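You operate a simulated robot arm through the tools that you are given. There is no shell and no other tool.

Carry out the task below with a simulated robot arm. There is one attempt and no reset: what you move stays moved.

## Task
Clamp the block with the green end in the flat vice, brush the spatter off, then loosen the vice.
Fine: the wire brush with the teal back goes back to its spot; the block stays on the vice's bed; leave the stop and the other blocks. Set down upright: wire brush with the teal back. What is to be rubbed or washed off counts as gone when no trace of it is left.

It is judged by the outcome, as a careful person would: the job done as asked, and still so three seconds after it is handed in. It fails if anything else is knocked over, pushed out of place, dropped, spilled or broken.

## Robot
A 6-joint arm with a two-finger parallel gripper, fixed in place. Base frame: the origin is at the foot of the arm, x ahead of it, y to its left, z up; the work surface is at about z = 860. Lengths are in mm, angles in rad, forces in N, time in s.
Its first joint turns from -2.897 to 2.897 rad. Payload 3.43 kg.
The TCP is the grasp point between the finger pads, 34 mm short of the fingertips. In the tool frame z runs along the fingers and y along their closing line. The gripper opens to 128 mm. The fingers are 24 mm wide and 12 mm thick; the gripper's body (48 by 130 mm) begins 96 mm behind the TCP.
Orientation is that of the tool frame in the base frame, as a unit quaternion [w, x, y, z]. With the fingers straight down and closing along the base's y, the tool's x points along the base's -x, its y along +y and its z along -z.

## Interface
- The arm moves only by the tool apply_moves. Its argument "steps" is a list that holds one entry, the list of rows, each a list of 7 numbers: the shift along the tool's x, y, z in m, then the turn, a rotation vector about the tool's x, y, z in rad, then the opening, from 0 (shut) to 1 (fully open). In form: [[[x, y, z, rx, ry, rz, jaw], ...]]. A call has 1 to 20 rows; each row is the pose to reach, as a shift and turn from the pose commanded when the call began, along the tool's axes at that moment. A row lasts 0.2 s, in which the tool goes at most 50 mm and 0.15 rad; a call with a longer step from one row to the next is refused whole, and so is a gripper value outside its range. A pose out of reach is approached as far as the arm can. The call stops where the force on the tool passes 40 N (or 10 N more than at its start, if that is more) or the arm is blocked; 0.2 s more then pass. The fingers move at their own pace (about 153 mm/s each) and stop on an object; they squeeze with about 33 N. The grip force told is the motor's: it shows also when the fingers shut on nothing. Time passes only in rows, and 0.2 s behind the last, so rows that repeat a pose let the fingers close. It gives the time, the measured TCP pose, the force on the tool (base axes), the opening and the grip force at its end, in the units of the frame above (readings bear some noise), with the torque about the TCP (base axes, N m) and any sound that the robot's microphone picked up.
- Cameras (640 x 400 px; columns grow to the right, rows downward): "scene" is fixed at [401.3, -500.6, 1484.8]; the picture's right is [0.17, -0.99, 0.00], its down [-0.93, -0.16, -0.33] and it looks along [0.33, 0.06, -0.94] (base axes); focal length 339 px, centre (320, 200). "wrist" rides on the gripper at [76, -11, -160] in the tool frame; the picture's right is [0.15, 0.99, 0.00], its down [-0.88, 0.13, -0.46] and it looks along [-0.45, 0.07, 0.89] (tool axes); focal length 234 px, centre (320, 200). There is no depth. A picture from a camera that has moved, and an enlarged one, comes with that camera's place and axes in the base frame and with its lens.
- snapshot(camera): a new picture of that camera. No time passes.
- enlarge(camera, box): a new picture of the part [left, top, right, bottom] of that camera's present view, enlarged. No time passes.
- hand_in(): hands the job in; it is judged then, once.

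Nothing tells you positions but the pictures and the camera data. Unless the task says otherwise, let go and move clear before handing in.

The tools are called after "Request:" as name(argument=value, ...) on one line, values as JSON. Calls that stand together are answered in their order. apply_moves: Moves the arm, as the interface text tells. Its arguments: {"type":"object","properties":{"steps":{"type":"array"}},"required":["steps"]} The other tools are called the same way: snapshot (camera) takes a picture; enlarge (camera, box) takes an enlarged picture of a part of a camera's view; hand_in () hands the job in.

At the start:

```text
clock: 0.0
eef_pos: [530.1, -279.5, 1141.7]
orientation: [0.001, 0.0, 1.0, 0.0]
ft_force: [-0.7, -0.3, 1.4]
moment: [-0.01, -0.02, 0.0]
gripper_width: 128.1
grasp_force: 0.0
```

scene: 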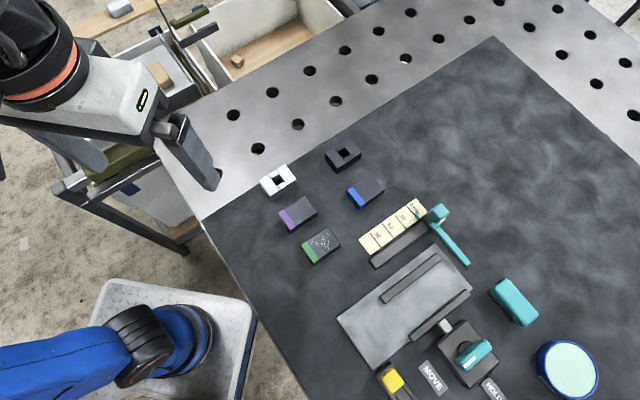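
wrist: 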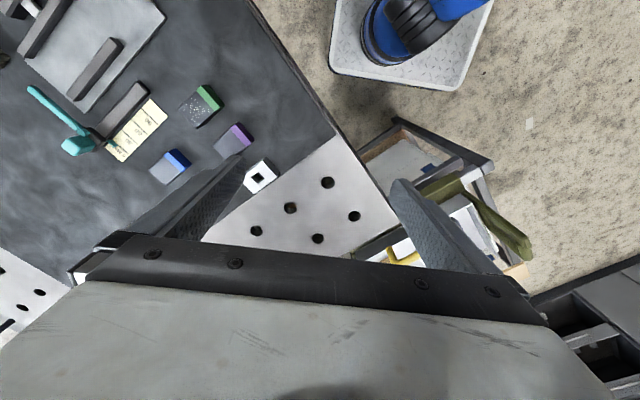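

I see a table with several coloured-end blocks, a flat vice with two rails, a stop, a lever, and teal-backed items. I'll look closer before moving.

Request:
enlarge(camera="scene", box=[240, 130, 440, 255])

Request:
enlarge(camera="scene", box=[320, 190, 480, 290])

Request:
enlarge(camera="scene", box=[320, 240, 480, 340])

Request:
enlarge(camera="scene", box=[360, 275, 560, 400])

Request:
enlarge(camera="scene", box=[460, 260, 620, 400])

```text
3.20 times, centred on (340, 192) of scene
camera zoom: at [401.3, -500.6, 1484.8], right [0.17, -0.99, 0.0], down [-0.93, -0.16, -0.33], along [0.33, 0.06, -0.94], focal length 1084 px, centre (256, 224)
```

zoom: 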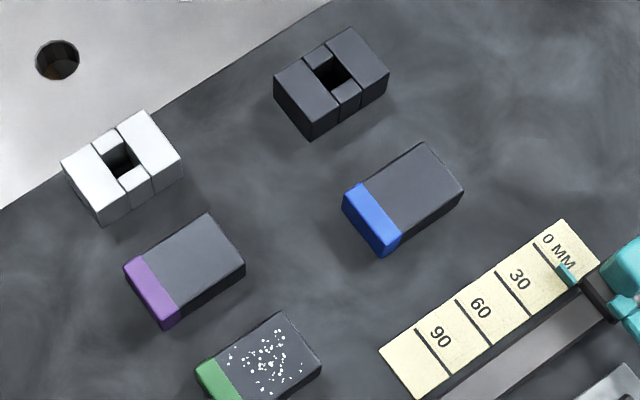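

```text
4.00 times, centred on (400, 240) of scene
camera zoom: at [401.3, -500.6, 1484.8], right [0.17, -0.99, 0.0], down [-0.93, -0.16, -0.33], along [0.33, 0.06, -0.94], focal length 1354 px, centre (0, 40)
```

zoom: 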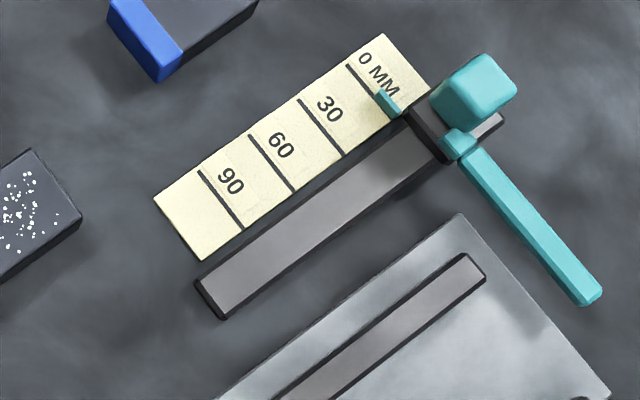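

```text
4.00 times, centred on (400, 290) of scene
camera zoom: at [401.3, -500.6, 1484.8], right [0.17, -0.99, 0.0], down [-0.93, -0.16, -0.33], along [0.33, 0.06, -0.94], focal length 1354 px, centre (0, -160)
```

zoom: 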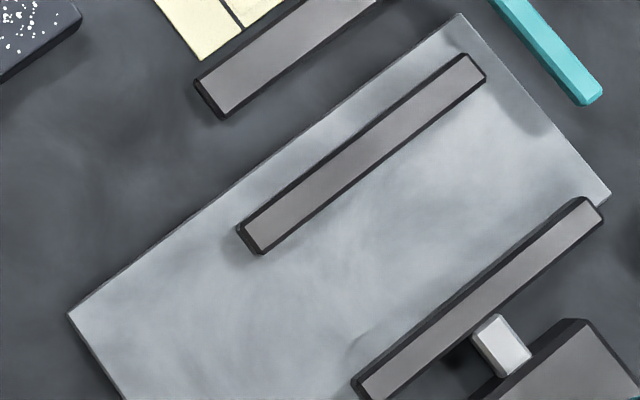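

```text
3.20 times, centred on (460, 338) of scene
camera zoom: at [401.3, -500.6, 1484.8], right [0.17, -0.99, 0.0], down [-0.93, -0.16, -0.33], along [0.33, 0.06, -0.94], focal length 1084 px, centre (-128, -240)
```

zoom: 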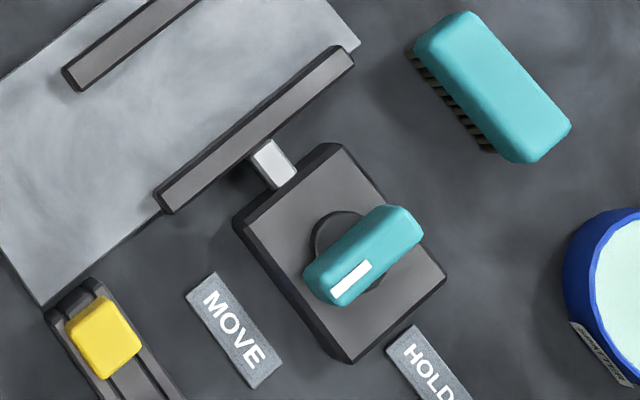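

```text
2.86 times, centred on (540, 330) of scene
camera zoom: at [401.3, -500.6, 1484.8], right [0.17, -0.99, 0.0], down [-0.93, -0.16, -0.33], along [0.33, 0.06, -0.94], focal length 967 px, centre (-309, -171)
```

zoom: 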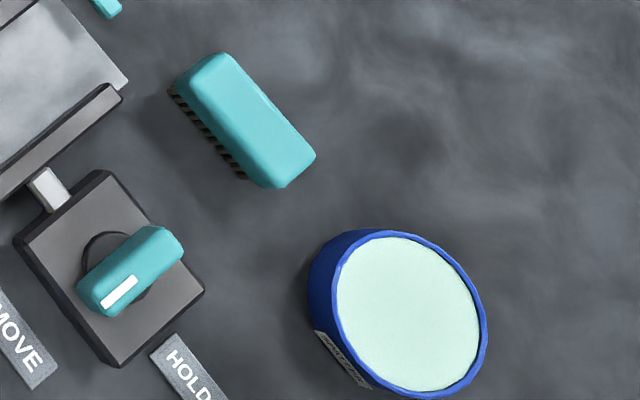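

The scene has the flat vice (bed, two jaws, knob box with MOVE/HOLD labels), a yellow slider beside it, a teal-backed wire brush near (486,-811), the spattered green-end block near (526,-479) and a length stop. Next I move the wrist camera over the vice for a better look.

Request:
apply_moves(steps=[[[0.013, -0.042, 0, 0, 0, 0, 1], [0.026, -0.084, 0, 0, 0, 0, 1], [0.039, -0.126, 0, 0, 0, 0, 1], [0.052, -0.168, 0, 0, 0, 0, 1], [0.065, -0.21, 0, 0, 0, 0, 1], [0.078, -0.252, 0, 0, 0, 0, 1], [0.091, -0.294, 0, 0, 0, 0, 1], [0.104, -0.336, 0, 0, 0, 0, 1], [0.117, -0.378, 0, 0, 0, 0, 1], [0.13, -0.42, 0, 0, 0, 0, 1]]])

Request:
snapshot(camera="wrist")

Request:
snapshot(camera="scene")

```text
clock: 2.2
eef_pos: [400.7, -695.2, 1130.9]
orientation: [0.0, 0.0, 1.0, -0.003]
ft_force: [0.0, 0.0, 0.5]
moment: [-0.04, -0.02, 0.01]
gripper_width: 128.0
grasp_force: 0.0
out of reach, approached as far as the arm can: row 10
```

```text
taken
camera wrist: at [323.3, -706.9, 1289.9], right [-0.15, 0.99, -0.01], down [0.88, 0.13, 0.46], along [0.45, 0.06, -0.89], focal length 234 px, centre (320, 200)
```

wrist: 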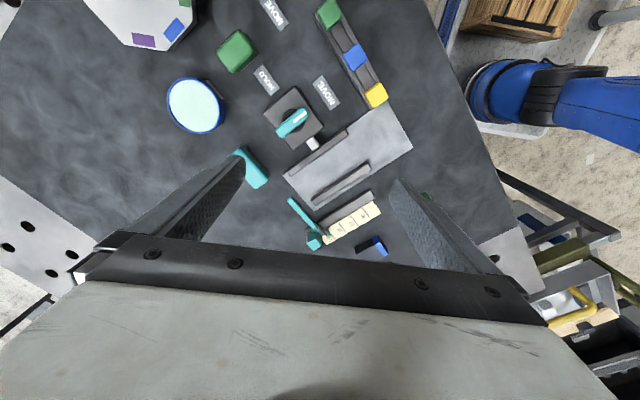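

```text
taken
```

scene: 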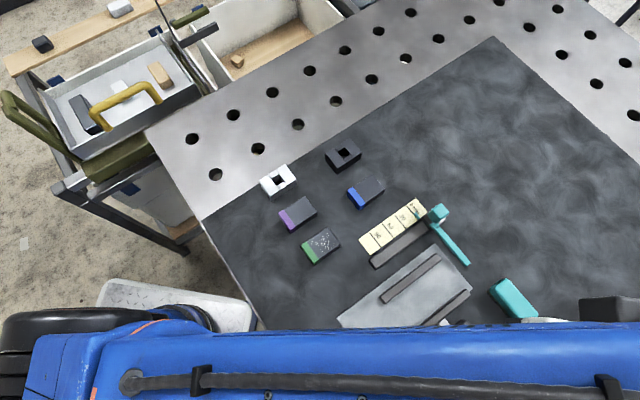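

The view shows more: a green-backed brush, a rail with yellow/blue/green pieces, a white sorting board, and several labels. I'll enlarge these.

Request:
enlarge(camera="wrist", box=[220, 60, 420, 185])

Request:
enlarge(camera="wrist", box=[200, 0, 400, 125])

Request:
enlarge(camera="wrist", box=[80, 0, 240, 100])

Request:
enlarge(camera="wrist", box=[160, 70, 320, 200])

Request:
enlarge(camera="wrist", box=[260, 160, 420, 270])

```text
3.20 times, centred on (320, 122) of wrist
camera zoom: at [323.3, -706.9, 1289.9], right [-0.15, 0.99, -0.01], down [0.88, 0.13, 0.46], along [0.45, 0.06, -0.89], focal length 749 px, centre (320, 448)
```

zoom: 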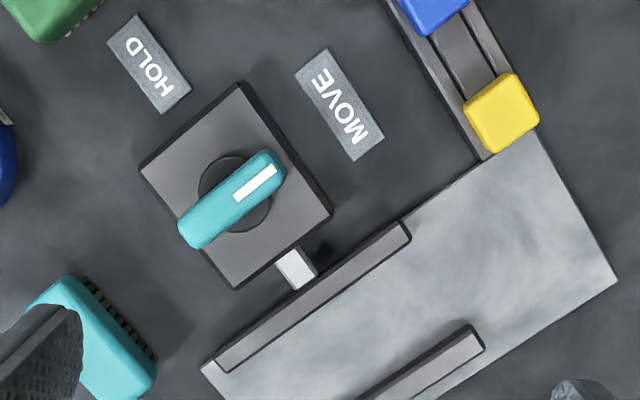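

```text
3.20 times, centred on (300, 62) of wrist
camera zoom: at [323.3, -706.9, 1289.9], right [-0.15, 0.99, -0.01], down [0.88, 0.13, 0.46], along [0.45, 0.06, -0.89], focal length 749 px, centre (384, 640)
```

zoom: 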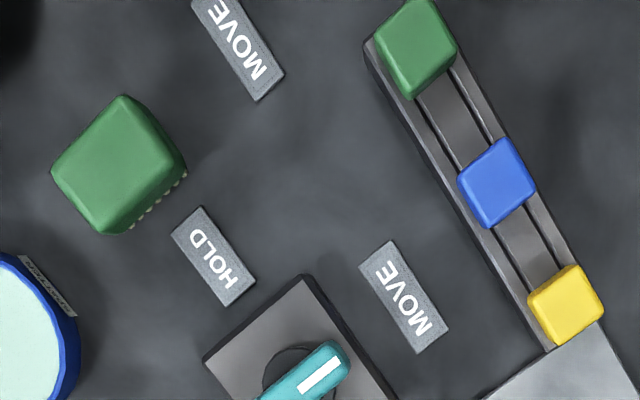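

```text
4.00 times, centred on (160, 50) of wrist
camera zoom: at [323.3, -706.9, 1289.9], right [-0.15, 0.99, -0.01], down [0.88, 0.13, 0.46], along [0.45, 0.06, -0.89], focal length 937 px, centre (960, 800)
```

zoom: 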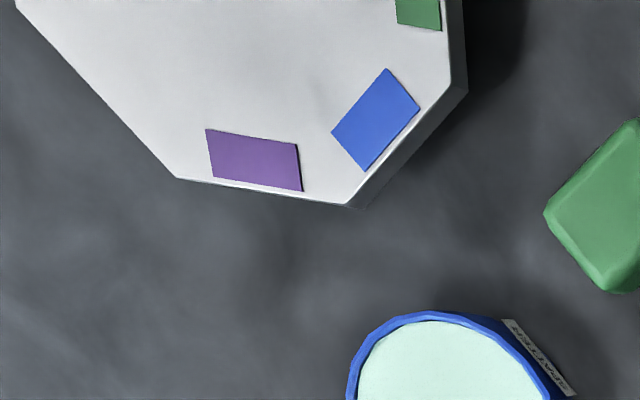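

```text
3.08 times, centred on (240, 135) of wrist
camera zoom: at [323.3, -706.9, 1289.9], right [-0.15, 0.99, -0.01], down [0.88, 0.13, 0.46], along [0.45, 0.06, -0.89], focal length 720 px, centre (566, 400)
```

zoom: 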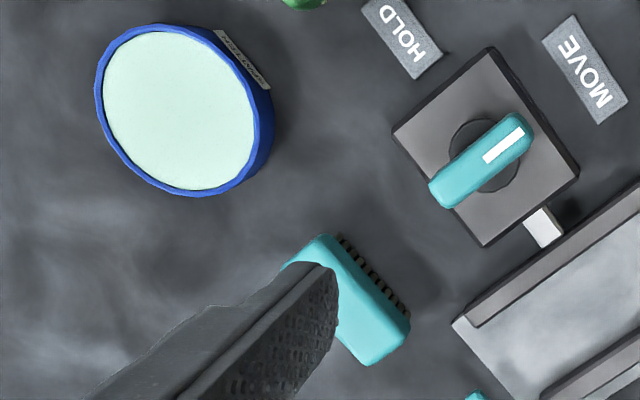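

```text
3.64 times, centred on (340, 215) of wrist
camera zoom: at [323.3, -706.9, 1289.9], right [-0.15, 0.99, -0.01], down [0.88, 0.13, 0.46], along [0.45, 0.06, -0.89], focal length 852 px, centre (247, 146)
```

zoom: 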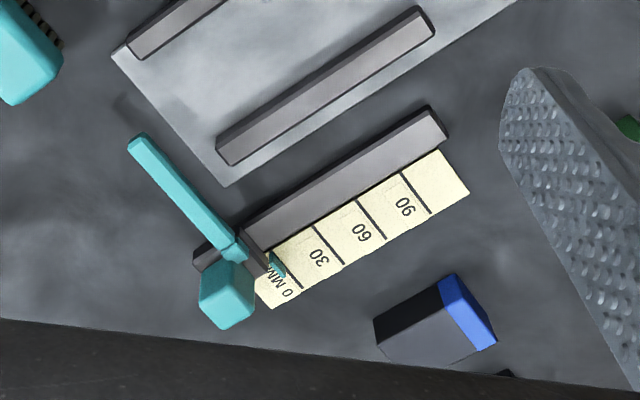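

The knob's white mark currently faces the MOVE label; HOLD is the other way. There's a second MOVE label further on, so I'll move the camera toward the base to see what is there.

Request:
apply_moves(steps=[[[0.04, 0, 0, 0, 0, 0, 1], [0.08, 0, 0, 0, 0, 0, 1], [0.12, 0, 0, 0, 0, 0, 1], [0.16, 0, 0, 0, 0, 0, 1], [0.2, 0, 0, 0, 0, 0, 1]]])

Request:
snapshot(camera="wrist")

Request:
snapshot(camera="scene")

```text
clock: 3.4
eef_pos: [199.2, -697.2, 1131.1]
orientation: [0.0, -0.001, 1.0, 0.0]
ft_force: [0.4, 0.6, 0.8]
moment: [-0.04, 0.03, 0.02]
gripper_width: 128.0
grasp_force: 0.1
```

```text
taken
camera wrist: at [121.9, -709.1, 1289.8], right [-0.15, 0.99, 0.0], down [0.88, 0.13, 0.46], along [0.45, 0.07, -0.89], focal length 234 px, centre (320, 200)
```

wrist: 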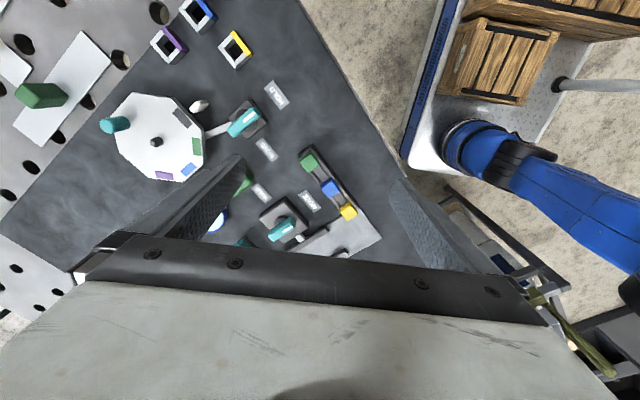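

```text
taken
```

scene: 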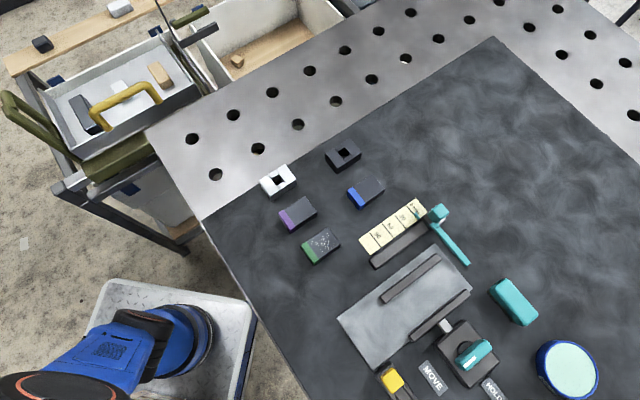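

Request:
enlarge(camera="wrist", box=[100, 60, 300, 185])

Request:
enlarge(camera="wrist", box=[210, 80, 370, 180])

Request:
enlarge(camera="wrist", box=[230, 160, 390, 260])

Request:
enlarge(camera="wrist", box=[0, 0, 260, 160])

```text
3.20 times, centred on (200, 122) of wrist
camera zoom: at [121.9, -709.1, 1289.8], right [-0.15, 0.99, 0.0], down [0.88, 0.13, 0.46], along [0.45, 0.07, -0.89], focal length 749 px, centre (704, 448)
```

zoom: 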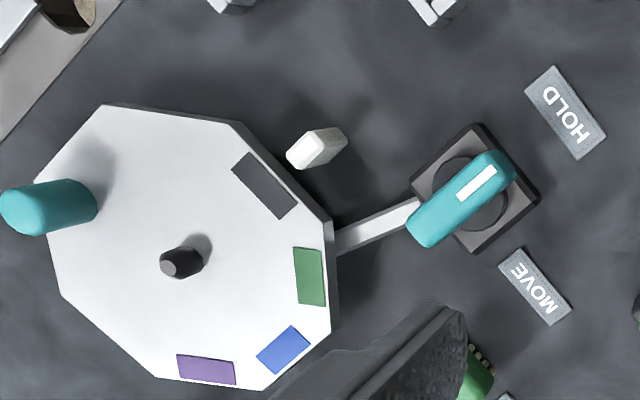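

```text
4.00 times, centred on (290, 130) of wrist
camera zoom: at [121.9, -709.1, 1289.8], right [-0.15, 0.99, 0.0], down [0.88, 0.13, 0.46], along [0.45, 0.07, -0.89], focal length 937 px, centre (440, 480)
```

zoom: 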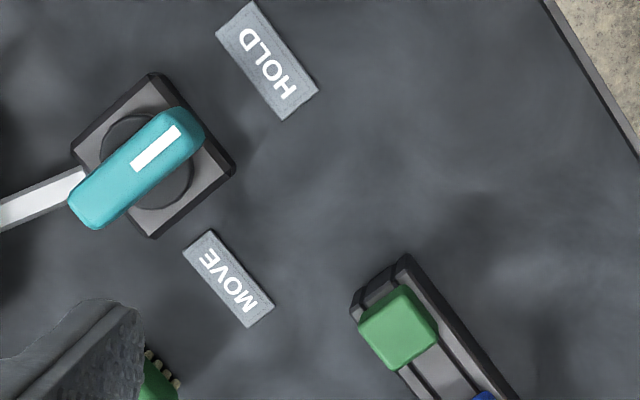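

```text
4.00 times, centred on (310, 210) of wrist
camera zoom: at [121.9, -709.1, 1289.8], right [-0.15, 0.99, 0.0], down [0.88, 0.13, 0.46], along [0.45, 0.07, -0.89], focal length 937 px, centre (360, 160)
```

zoom: 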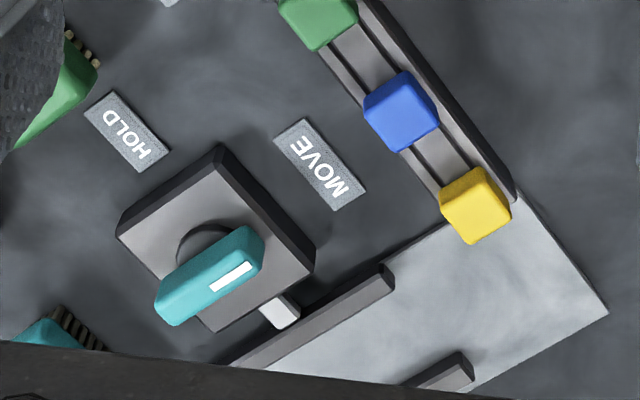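

```text
2.46 times, centred on (130, 80) of wrist
camera zoom: at [121.9, -709.1, 1289.8], right [-0.15, 0.99, 0.0], down [0.88, 0.13, 0.46], along [0.45, 0.07, -0.89], focal length 576 px, centre (788, 495)
```

zoom: 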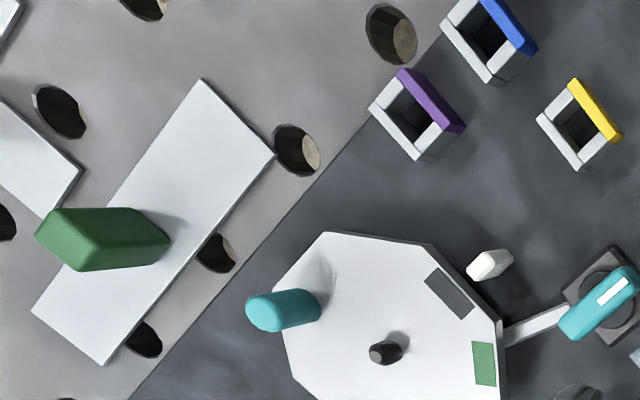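

There are two knob-operated holders: the indexing plate and the flat vice; the vice's knob bar points to MOVE, parallel to the jaws, with HOLD a 90° counter-clockwise turn away. All items sit at 45° to the base; next I hover above the green-end block (about (530,-480)) with the gripper yawed 45°.

Request:
apply_moves(steps=[[[-0.0331, 0.0217, 0.0, 0, 0, -0.0785, 1], [-0.0662, 0.0434, 0.0, 0, 0, -0.157, 1], [-0.0993, 0.0651, 0.0, 0, 0, -0.2355, 1], [-0.1324, 0.0868, 0.01, 0, 0, -0.314, 1], [-0.1655, 0.1085, 0.02, 0, 0, -0.3925, 1], [-0.1986, 0.1302, 0.03, 0, 0, -0.471, 1], [-0.2317, 0.1519, 0.04, 0, 0, -0.5495, 1], [-0.2648, 0.1736, 0.05, 0, 0, -0.628, 1], [-0.2979, 0.1953, 0.06, 0, 0, -0.7065, 1], [-0.331, 0.217, 0.07, 0, 0, -0.7854, 1]]])

Request:
snapshot(camera="wrist")

Request:
snapshot(camera="scene")

```text
clock: 5.6
eef_pos: [530.1, -480.3, 1059.2]
orientation: [0.0, -0.383, 0.924, 0.0]
ft_force: [0.1, 0.3, -0.9]
moment: [-0.04, 0.0, -0.02]
gripper_width: 128.0
grasp_force: 0.1
```

```text
taken
camera wrist: at [482.9, -541.7, 1218.2], right [-0.8, 0.6, 0.0], down [0.53, 0.71, 0.46], along [0.27, 0.37, -0.89], focal length 234 px, centre (320, 200)
```

wrist: 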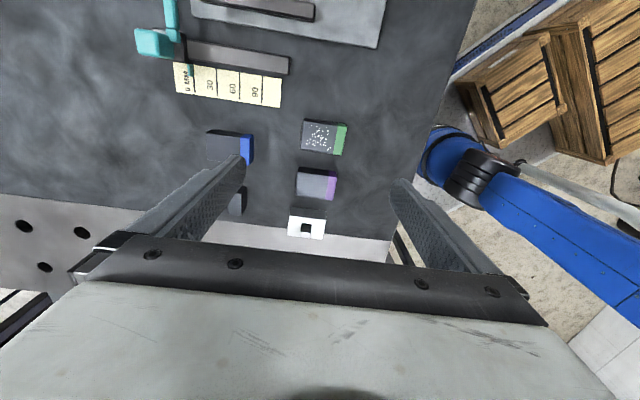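

```text
taken
```

scene: 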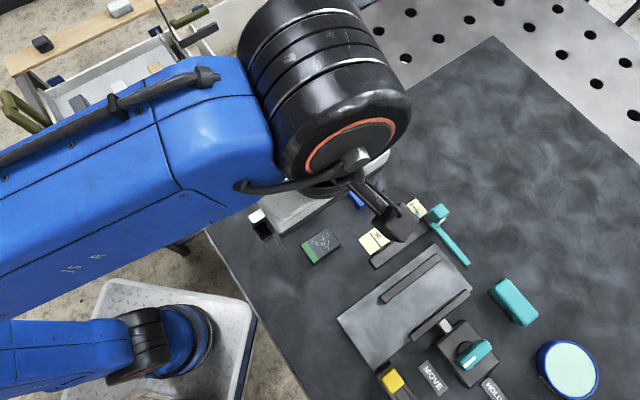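

Request:
enlarge(camera="wrist", box=[264, 90, 392, 170])

Request:
enlarge(camera="scene", box=[280, 215, 376, 275])

Request:
enlarge(camera="wrist", box=[130, 0, 400, 120])

```text
5.00 times, centred on (328, 130) of wrist
camera zoom: at [482.9, -541.7, 1218.2], right [-0.8, 0.6, 0.0], down [0.53, 0.71, 0.46], along [0.27, 0.37, -0.89], focal length 1171 px, centre (280, 550)
```

zoom: 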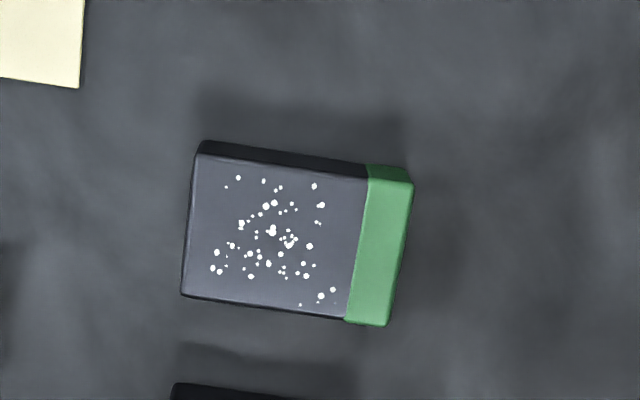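

```text
6.67 times, centred on (328, 245) of scene
camera zoom: at [401.3, -500.6, 1484.8], right [0.17, -0.99, 0.0], down [-0.93, -0.16, -0.33], along [0.33, 0.06, -0.94], focal length 2257 px, centre (267, -100)
```

zoom: 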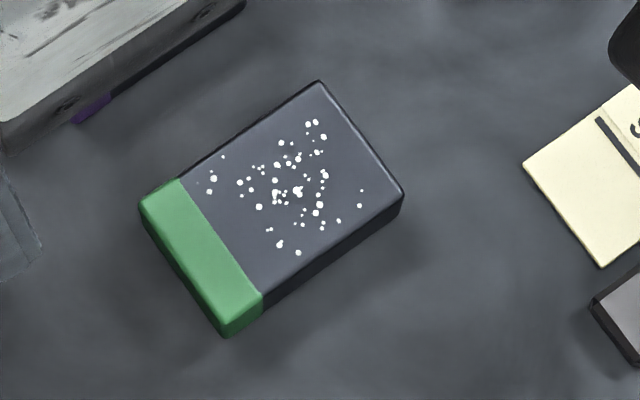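

```text
2.37 times, centred on (265, 60) of wrist
camera zoom: at [482.9, -541.7, 1218.2], right [-0.8, 0.6, 0.0], down [0.53, 0.71, 0.46], along [0.27, 0.37, -0.89], focal length 555 px, centre (450, 532)
```

zoom: 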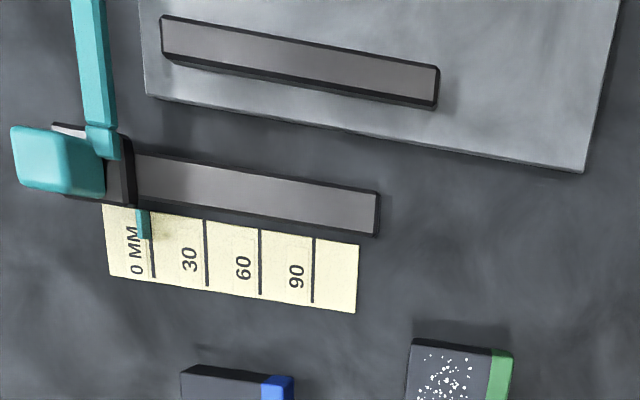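

The block measures roughly 60×40×25 mm, centred near (524,-480), with spatter only on its top face. I'll centre above it with the jaws part-open and come down in two stages.

Request:
apply_moves(steps=[[[0.0042, 0.0042, 0.03, 0, 0, 0, 0.8], [0.0042, 0.0042, 0.065, 0, 0, 0, 0.8], [0.0042, 0.0042, 0.1, 0, 0, 0, 0.8]]])

Request:
snapshot(camera="wrist")

Request:
enlarge(camera="wrist", box=[220, 90, 420, 215])

Request:
enlarge(camera="scene", box=[250, 180, 410, 280])

```text
clock: 6.4
eef_pos: [523.7, -477.0, 960.9]
orientation: [0.0, -0.384, 0.924, 0.0]
ft_force: [0.9, -0.2, 0.4]
moment: [-0.02, 0.0, 0.0]
gripper_width: 102.5
grasp_force: 0.2
```

```text
taken
camera wrist: at [477.6, -540.3, 1119.4], right [-0.8, 0.6, 0.0], down [0.53, 0.71, 0.46], along [0.27, 0.37, -0.89], focal length 234 px, centre (320, 200)
```

wrist: 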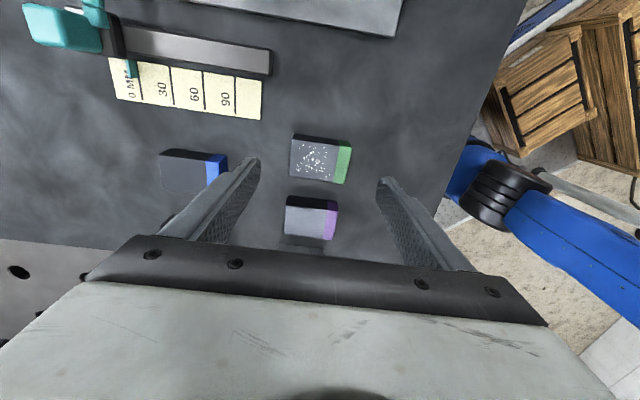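

```text
3.20 times, centred on (320, 152) of wrist
camera zoom: at [477.6, -540.3, 1119.4], right [-0.8, 0.6, 0.0], down [0.53, 0.71, 0.46], along [0.27, 0.37, -0.89], focal length 749 px, centre (320, 352)
```

zoom: 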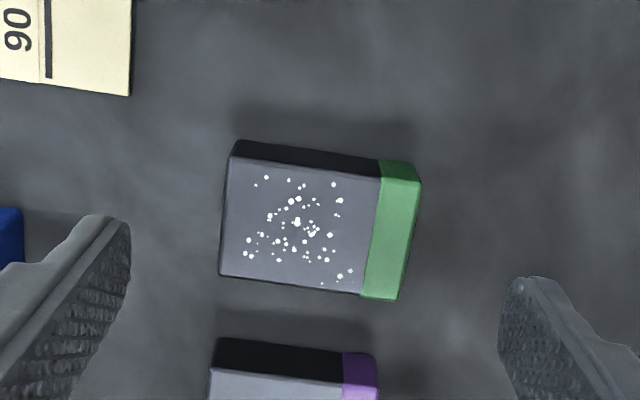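

```text
4.00 times, centred on (330, 230) of scene
camera zoom: at [401.3, -500.6, 1484.8], right [0.17, -0.99, 0.0], down [-0.93, -0.16, -0.33], along [0.33, 0.06, -0.94], focal length 1354 px, centre (280, 80)
```

zoom: 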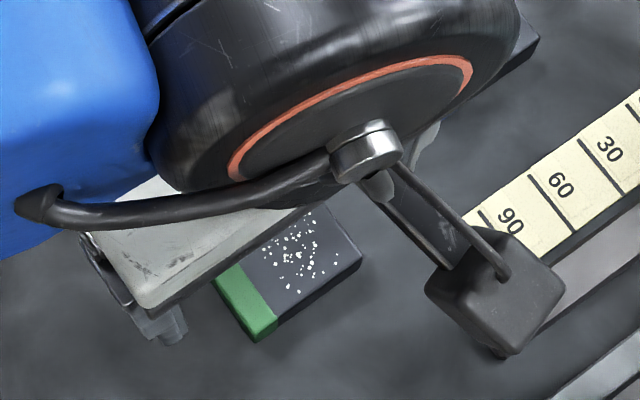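

The block is centred between the fingers to within about 2 mm. I'll descend to TCP z≈901 and close on its ends.

Request:
apply_moves(steps=[[[0.0015, -0.0004, 0.03, 0, 0, 0, 0.8], [0.0015, -0.0004, 0.05, 0, 0, 0, 0.8], [0.0015, -0.0004, 0.059, 0, 0, 0, 0.8], [0.0015, -0.0004, 0.059, 0, 0, 0, 0.3], [0.0015, -0.0004, 0.059, 0, 0, 0, 0.3], [0.0015, -0.0004, 0.059, 0, 0, 0, 0.3]]])

Request:
snapshot(camera="wrist")

```text
clock: 8.0
eef_pos: [523.1, -479.3, 902.4]
orientation: [0.0, -0.383, 0.924, -0.002]
ft_force: [-3.0, 4.3, 7.4]
moment: [0.49, 0.19, 0.08]
gripper_width: 59.8
grasp_force: 32.9
stopped in row 6: the force on the tool passed its limit at 41 N (the readings are from after the stop); the commanded pose is now the measured one
```

```text
taken
camera wrist: at [476.5, -541.4, 1060.8], right [-0.8, 0.6, 0.0], down [0.53, 0.72, 0.45], along [0.27, 0.36, -0.89], focal length 234 px, centre (320, 200)
```

wrist: 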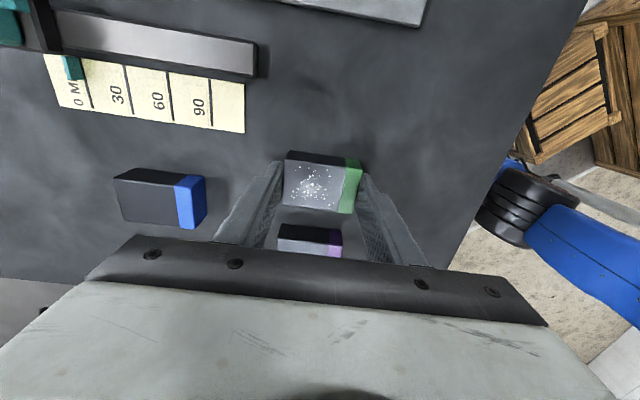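

The block is gripped (width 59.8 mm). I'll lift it straight up and check.

Request:
apply_moves(steps=[[[0, 0, -0.01, 0, 0, 0, 0.3], [0, 0, -0.04, 0, 0, 0, 0.3], [0, 0, -0.08, 0, 0, 0, 0.3], [0, 0, -0.12, 0, 0, 0, 0.3], [0, 0, -0.12, 0, 0, 0, 0.3]]])

Request:
snapshot(camera="wrist")

Request:
enlarge(camera="wrist", box=[240, 130, 400, 260])

```text
clock: 9.2
eef_pos: [522.1, -481.9, 1022.0]
orientation: [0.0, -0.383, 0.924, -0.001]
ft_force: [0.0, -0.8, -3.6]
moment: [0.0, -0.01, 0.01]
gripper_width: 59.8
grasp_force: 33.3
```

```text
taken
camera wrist: at [476.2, -544.1, 1181.3], right [-0.8, 0.6, 0.0], down [0.53, 0.72, 0.46], along [0.27, 0.36, -0.89], focal length 234 px, centre (320, 200)
```

wrist: 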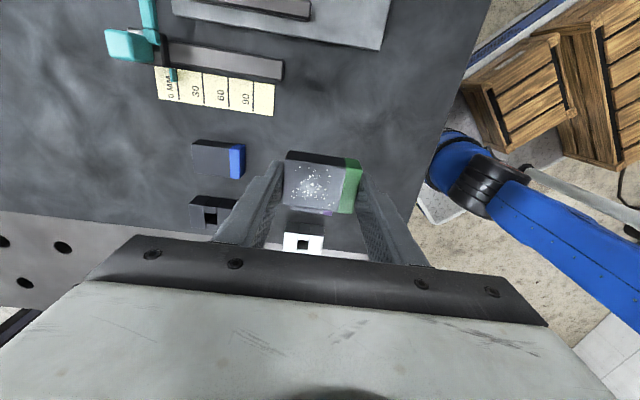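

```text
3.08 times, centred on (320, 195) of wrist
camera zoom: at [476.2, -544.1, 1181.3], right [-0.8, 0.6, 0.0], down [0.53, 0.72, 0.46], along [0.27, 0.36, -0.89], focal length 720 px, centre (320, 215)
```

zoom: 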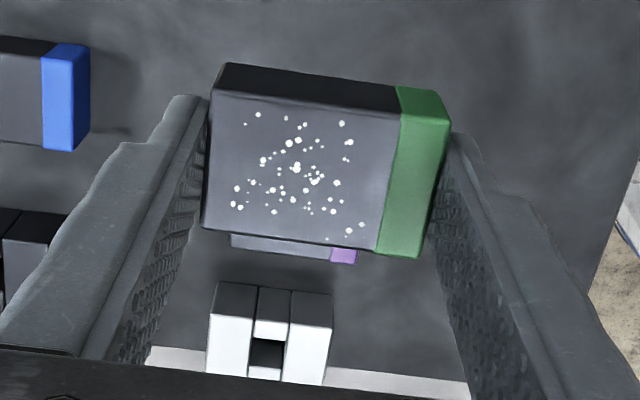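

The block is held squarely. I'll carry it toward the vice, stopping a little short so the camera sees the jaws unobstructed.

Request:
apply_moves(steps=[[[0.0295, -0.0235, 0, 0, 0, 0, 0.3], [0.059, -0.047, 0, 0, 0, 0, 0.3], [0.0886, -0.0705, 0, 0, 0, 0, 0.3], [0.1181, -0.094, 0, 0, 0, 0, 0.3], [0.1181, -0.094, 0, 0, 0, 0, 0.3]]])

Request:
snapshot(camera="wrist")

Request:
enlarge(camera="wrist", box=[200, 30, 440, 180])

Request:
enlarge(camera="scene", box=[320, 230, 520, 380])

```text
clock: 10.4
eef_pos: [505.3, -631.5, 1022.0]
orientation: [0.0, -0.382, 0.924, -0.001]
ft_force: [0.4, 0.2, -4.5]
moment: [0.01, 0.0, -0.01]
gripper_width: 59.9
grasp_force: 32.4
```

```text
taken
camera wrist: at [458.9, -693.0, 1180.7], right [-0.8, 0.6, 0.0], down [0.53, 0.72, 0.46], along [0.27, 0.36, -0.89], focal length 234 px, centre (320, 200)
```

wrist: 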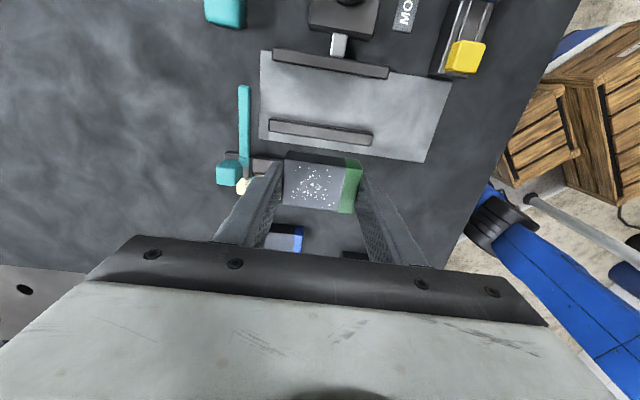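

```text
2.67 times, centred on (320, 105) of wrist
camera zoom: at [458.9, -693.0, 1180.7], right [-0.8, 0.6, 0.0], down [0.53, 0.72, 0.46], along [0.27, 0.36, -0.89], focal length 624 px, centre (320, 453)
```

zoom: 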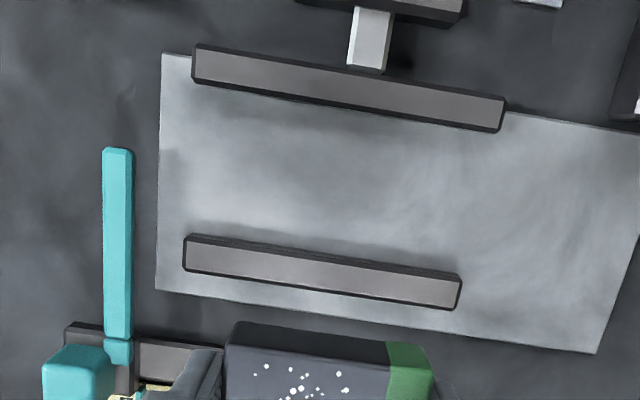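

```text
2.67 times, centred on (420, 305) of scene
camera zoom: at [401.3, -500.6, 1484.8], right [0.17, -0.99, 0.0], down [-0.93, -0.16, -0.33], along [0.33, 0.06, -0.94], focal length 903 px, centre (53, -80)
```

zoom: 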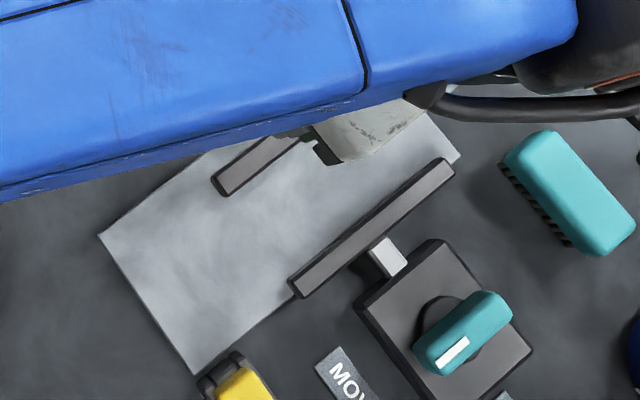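

The fixed jaw's inner face is about at p=(x+y)/√2≈-113, the moving jaw at about -176, so the gap is ~62 mm for a 40 mm block. I'll move over the gap, nearer to the fixed jaw, and descend part-way to check.

Request:
apply_moves(steps=[[[0.024, 0, 0, 0, 0, 0, 0.3], [0.0478, -0.0001, 0.0, 0, 0, 0, 0.3], [0.0478, -0.0001, 0.03, 0, 0, 0, 0.3], [0.0478, -0.0001, 0.06, 0, 0, 0, 0.3], [0.0478, -0.0001, 0.075, 0, 0, 0, 0.3], [0.0478, -0.0001, 0.075, 0, 0, 0, 0.3]]])

Request:
snapshot(camera="wrist")

Request:
enlarge(camera="wrist", box=[220, 90, 420, 215])

Request:
enlarge(camera="scene", box=[320, 230, 520, 380])

```text
clock: 11.8
eef_pos: [474.0, -664.1, 947.3]
orientation: [0.0, -0.382, 0.924, -0.001]
ft_force: [0.0, -0.3, -4.2]
moment: [0.01, 0.0, -0.01]
gripper_width: 59.9
grasp_force: 33.2
```

```text
taken
camera wrist: at [426.9, -726.4, 1105.8], right [-0.8, 0.6, 0.0], down [0.53, 0.72, 0.45], along [0.27, 0.36, -0.89], focal length 234 px, centre (320, 200)
```

wrist: 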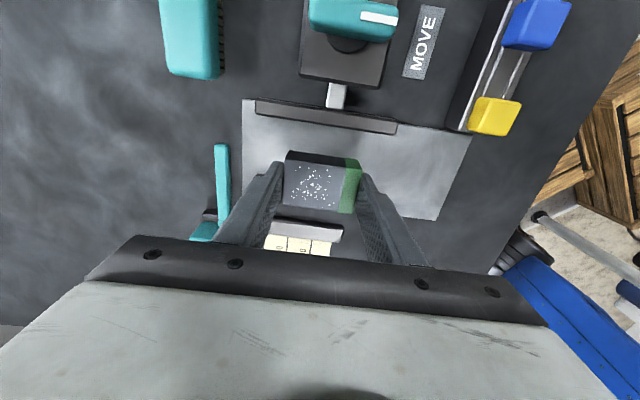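

```text
3.20 times, centred on (320, 152) of wrist
camera zoom: at [426.9, -726.4, 1105.8], right [-0.8, 0.6, 0.0], down [0.53, 0.72, 0.45], along [0.27, 0.36, -0.89], focal length 749 px, centre (320, 352)
```

zoom: 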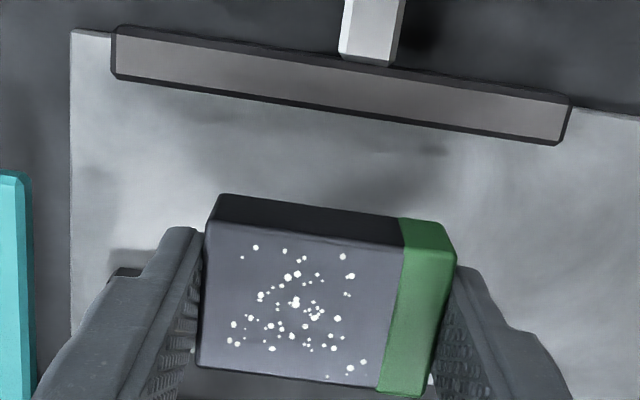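

```text
2.67 times, centred on (420, 305) of scene
camera zoom: at [401.3, -500.6, 1484.8], right [0.17, -0.99, 0.0], down [-0.93, -0.16, -0.33], along [0.33, 0.06, -0.94], focal length 903 px, centre (53, -80)
```

zoom: 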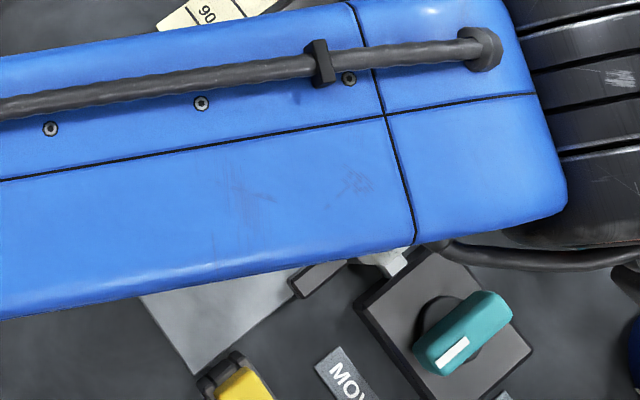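

The placement looks right; I'll shift 3 mm away from the fixed jaw for clearance and lower in small steps, watching the force.

Request:
apply_moves(steps=[[[0.003, 0, 0, 0, 0, 0, 0.3], [0.003, 0, 0.015, 0, 0, 0, 0.3], [0.003, 0, 0.027, 0, 0, 0, 0.3], [0.003, 0, 0.03, 0, 0, 0, 0.3], [0.003, 0, 0.032, 0, 0, 0, 0.3]]])

Request:
enlarge(camera="wrist", box=[220, 90, 420, 215])

```text
clock: 13.0
eef_pos: [471.0, -666.3, 914.9]
orientation: [0.0, -0.382, 0.924, -0.001]
ft_force: [-0.7, -0.2, -5.0]
moment: [0.01, 0.03, -0.02]
gripper_width: 59.5
grasp_force: 33.3
```

```text
3.20 times, centred on (320, 152) of wrist
camera zoom: at [424.0, -727.8, 1073.6], right [-0.8, 0.6, 0.0], down [0.53, 0.72, 0.45], along [0.27, 0.36, -0.89], focal length 749 px, centre (320, 352)
```

zoom: 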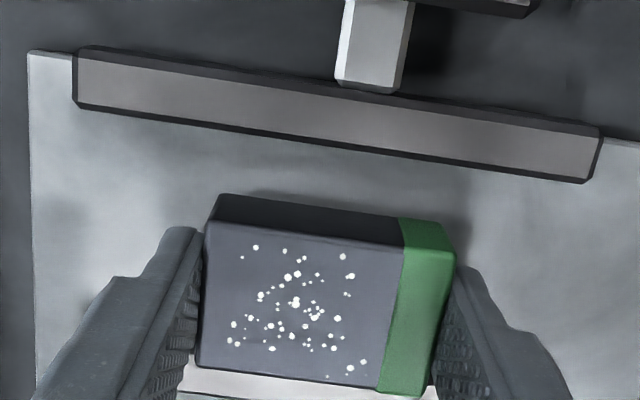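

Request:
snapshot(camera="wrist")

Request:
enlarge(camera="wrist", box=[270, 190, 370, 250])

Request:
enlarge(camera="wrist", box=[200, 100, 300, 250])

```text
taken
camera wrist: at [424.0, -727.8, 1073.6], right [-0.8, 0.6, 0.0], down [0.53, 0.72, 0.45], along [0.27, 0.36, -0.89], focal length 234 px, centre (320, 200)
```

wrist: 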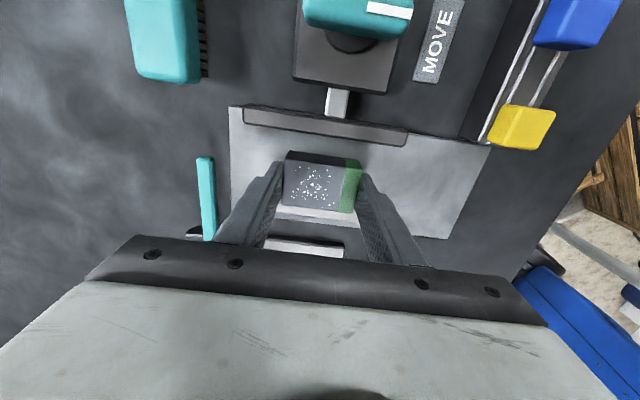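

```text
6.40 times, centred on (320, 220) of wrist
camera zoom: at [424.0, -727.8, 1073.6], right [-0.8, 0.6, 0.0], down [0.53, 0.72, 0.45], along [0.27, 0.36, -0.89], focal length 1499 px, centre (320, 72)
```

zoom: 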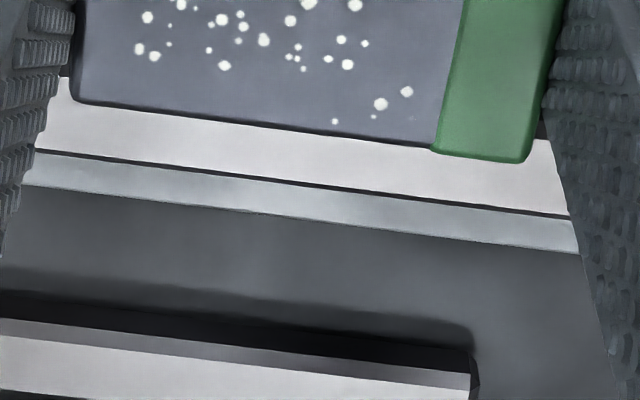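

```text
2.67 times, centred on (250, 175) of wrist
camera zoom: at [424.0, -727.8, 1073.6], right [-0.8, 0.6, 0.0], down [0.53, 0.72, 0.45], along [0.27, 0.36, -0.89], focal length 624 px, centre (507, 267)
```

zoom: 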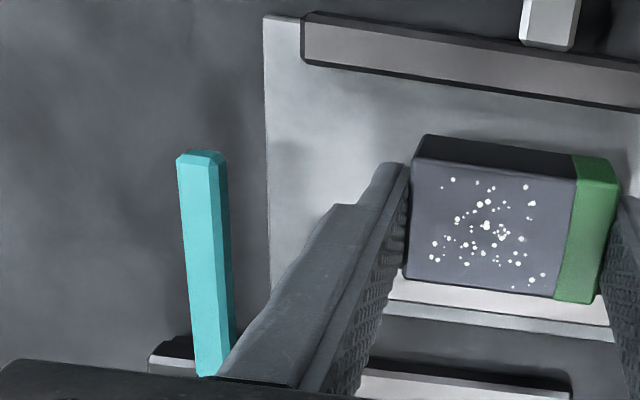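

No contact yet, and the block lies just inside the fixed jaw. I'll shift 1.5 mm more and lower in 1 mm steps until it meets the bed.

Request:
apply_moves(steps=[[[0.0015, 0, 0.0, 0, 0, 0, 0.3], [0.0015, 0, 0.0015, 0, 0, 0, 0.3], [0.0015, 0, 0.003, 0, 0, 0, 0.3], [0.0015, 0, 0.0035, 0, 0, 0, 0.3]]])

```text
clock: 14.0
eef_pos: [469.1, -665.9, 910.9]
orientation: [0.001, -0.382, 0.924, -0.001]
ft_force: [-1.1, -1.0, -4.9]
moment: [0.02, 0.01, 0.03]
gripper_width: 59.7
grasp_force: 33.1
```

Request:
apply_moves(steps=[[[0, 0, 0.001, 0, 0, 0, 0.3], [0, 0, 0.002, 0, 0, 0, 0.3], [0, 0, 0.003, 0, 0, 0, 0.3]]])

```text
clock: 14.8
eef_pos: [470.9, -667.1, 907.6]
orientation: [0.0, -0.384, 0.924, -0.001]
ft_force: [0.2, 0.5, -5.0]
moment: [-0.03, 0.03, 0.02]
gripper_width: 59.6
grasp_force: 32.4
```

Request:
apply_moves(steps=[[[0, 0, 0.0007, 0, 0, 0, 0.3], [0, 0, 0.0014, 0, 0, 0, 0.3], [0, 0, 0.002, 0, 0, 0, 0.3]]])

```text
clock: 15.6
eef_pos: [468.9, -668.1, 908.8]
orientation: [0.001, -0.383, 0.924, -0.003]
ft_force: [7.8, -8.6, 28.1]
moment: [0.76, 0.24, -0.15]
gripper_width: 59.8
grasp_force: 32.8
```

The block has met the bed (28 N upward). I'll ease off slightly, open the fingers and lift clear.

Request:
apply_moves(steps=[[[0, 0, -0.0012, 0, 0, 0, 0.3], [0, 0, -0.0012, 0, 0, 0, 0.5], [0, 0, -0.0012, 0, 0, 0, 0.65], [0, 0, -0.0012, 0, 0, 0, 0.65], [0, 0, -0.02, 0, 0, 0, 0.65], [0, 0, -0.05, 0, 0, 0, 0.65], [0, 0, -0.09, 0, 0, 0, 0.65], [-0.03, 0, -0.13, 0, 0, 0, 0.65], [-0.06, 0, -0.15, 0, 0, 0, 0.65]]])

Request:
snapshot(camera="wrist")

Request:
enlarge(camera="wrist", box=[200, 30, 440, 180])

```text
clock: 17.6
eef_pos: [513.9, -623.1, 1056.1]
orientation: [0.0, -0.382, 0.924, -0.001]
ft_force: [0.1, -0.1, 0.3]
moment: [0.03, -0.01, -0.05]
gripper_width: 83.2
grasp_force: 0.2
```

```text
taken
camera wrist: at [466.3, -686.3, 1214.4], right [-0.8, 0.6, 0.0], down [0.53, 0.71, 0.46], along [0.27, 0.36, -0.89], focal length 234 px, centre (320, 200)
```

wrist: 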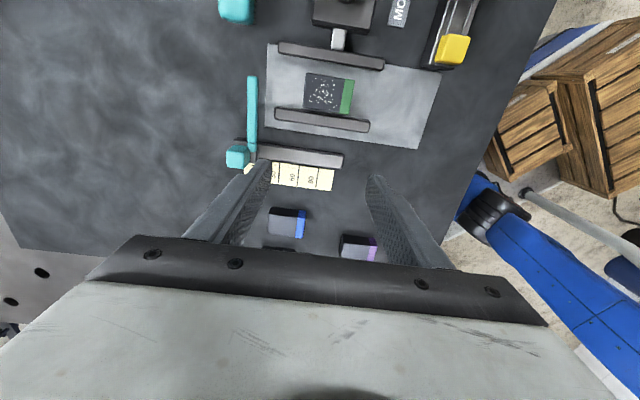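

```text
2.67 times, centred on (320, 105) of wrist
camera zoom: at [466.3, -686.3, 1214.4], right [-0.8, 0.6, 0.0], down [0.53, 0.71, 0.46], along [0.27, 0.36, -0.89], focal length 624 px, centre (320, 453)
```

zoom: 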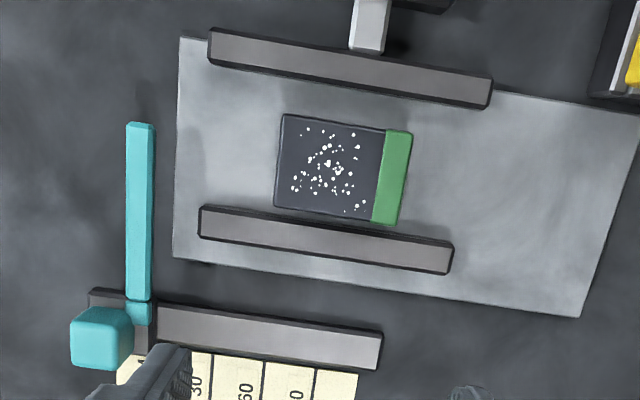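

The block sits between the jaws right by the fixed jaw. Next I turn the gripper to yaw −45° and hover over the knob at about (389,-743) to measure it.

Request:
apply_moves(steps=[[[0.0157, 0.0003, 0, 0, 0, 0.1428, 0.65], [0.0315, 0.0006, 0, 0, 0, 0.2856, 0.65], [0.0472, 0.001, 0, 0, 0, 0.4284, 0.65], [0.0629, 0.0013, 0, 0, 0, 0.5712, 0.65], [0.0786, 0.0016, 0, 0, 0, 0.714, 0.65], [0.0944, 0.0019, 0, 0, 0, 0.8568, 0.65], [0.1101, 0.0022, 0, 0, 0, 0.9996, 0.65], [0.1258, 0.0025, 0, 0, 0, 1.1424, 0.65], [0.1415, 0.0029, 0, 0, 0, 1.2852, 0.65], [0.1573, 0.0032, 0, 0, 0, 1.428, 0.65], [0.173, 0.0035, 0, 0, 0, 1.5708, 0.65], [0.173, 0.0035, 0, 0, 0, 1.5708, 0.65]]])

Request:
snapshot(camera="wrist")

Request:
enlarge(camera="wrist", box=[220, 70, 420, 195])

Request:
snapshot(camera="scene")

```text
clock: 20.2
eef_pos: [386.4, -742.8, 1056.0]
orientation: [0.001, 0.384, 0.923, 0.0]
ft_force: [0.4, -0.1, 0.0]
moment: [-0.01, 0.0, 0.0]
gripper_width: 83.1
grasp_force: 0.0
```

```text
taken
camera wrist: at [323.6, -698.2, 1214.0], right [0.6, 0.8, 0.0], down [0.71, -0.53, 0.46], along [0.37, -0.27, -0.89], focal length 234 px, centre (320, 200)
```

wrist: 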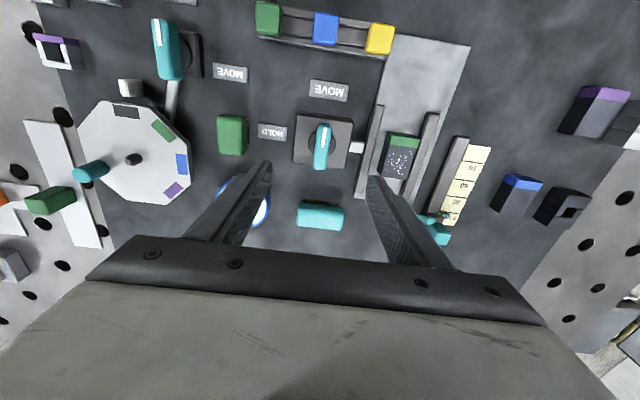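

```text
3.20 times, centred on (320, 132) of wrist
camera zoom: at [323.6, -698.2, 1214.0], right [0.6, 0.8, 0.0], down [0.71, -0.53, 0.46], along [0.37, -0.27, -0.89], focal length 749 px, centre (320, 416)
```

zoom: 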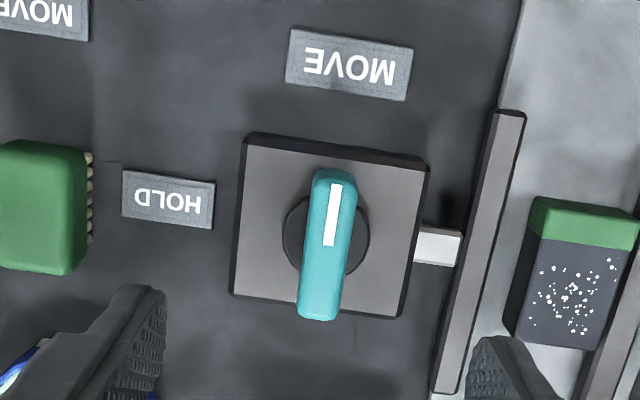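

```text
taken
```

scene: 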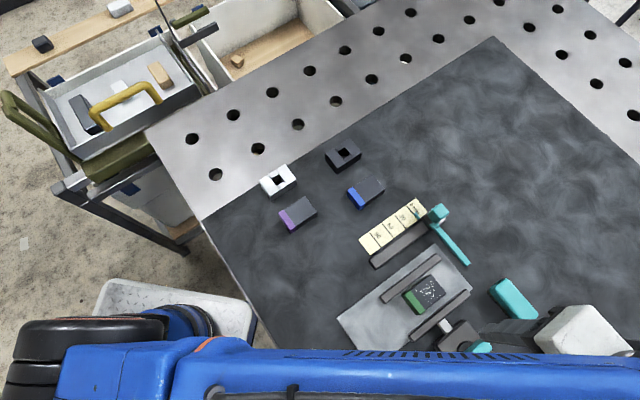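

The knob is clearly seen: bar ~60×16 mm, axis near (389,-743), HOLD a quarter turn away. I'll centre over it and come down partway to measure its height.

Request:
apply_moves(steps=[[[-0.0018, 0.0028, 0.03, 0, 0, 0, 0.4], [-0.0018, 0.0028, 0.06, 0, 0, 0, 0.4], [-0.0018, 0.0028, 0.08, 0, 0, 0, 0.4], [-0.0018, 0.0028, 0.08, 0, 0, 0, 0.4]]])

Request:
snapshot(camera="wrist")

Request:
enlarge(camera="wrist", box=[220, 90, 420, 215])

```text
clock: 21.2
eef_pos: [389.5, -743.9, 976.7]
orientation: [0.0, 0.382, 0.924, 0.0]
ft_force: [-0.2, -0.6, -0.6]
moment: [0.01, -0.01, -0.01]
gripper_width: 51.4
grasp_force: 0.0
```

```text
taken
camera wrist: at [327.3, -698.0, 1134.6], right [0.6, 0.8, 0.0], down [0.71, -0.53, 0.46], along [0.37, -0.27, -0.89], focal length 234 px, centre (320, 200)
```

wrist: 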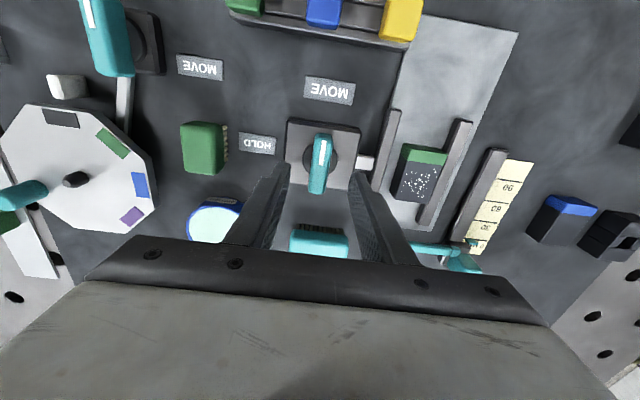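

```text
3.20 times, centred on (320, 152) of wrist
camera zoom: at [327.3, -698.0, 1134.6], right [0.6, 0.8, 0.0], down [0.71, -0.53, 0.46], along [0.37, -0.27, -0.89], focal length 749 px, centre (320, 352)
```

zoom: 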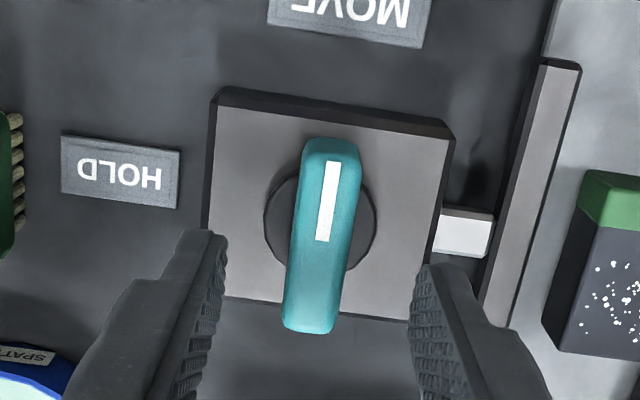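

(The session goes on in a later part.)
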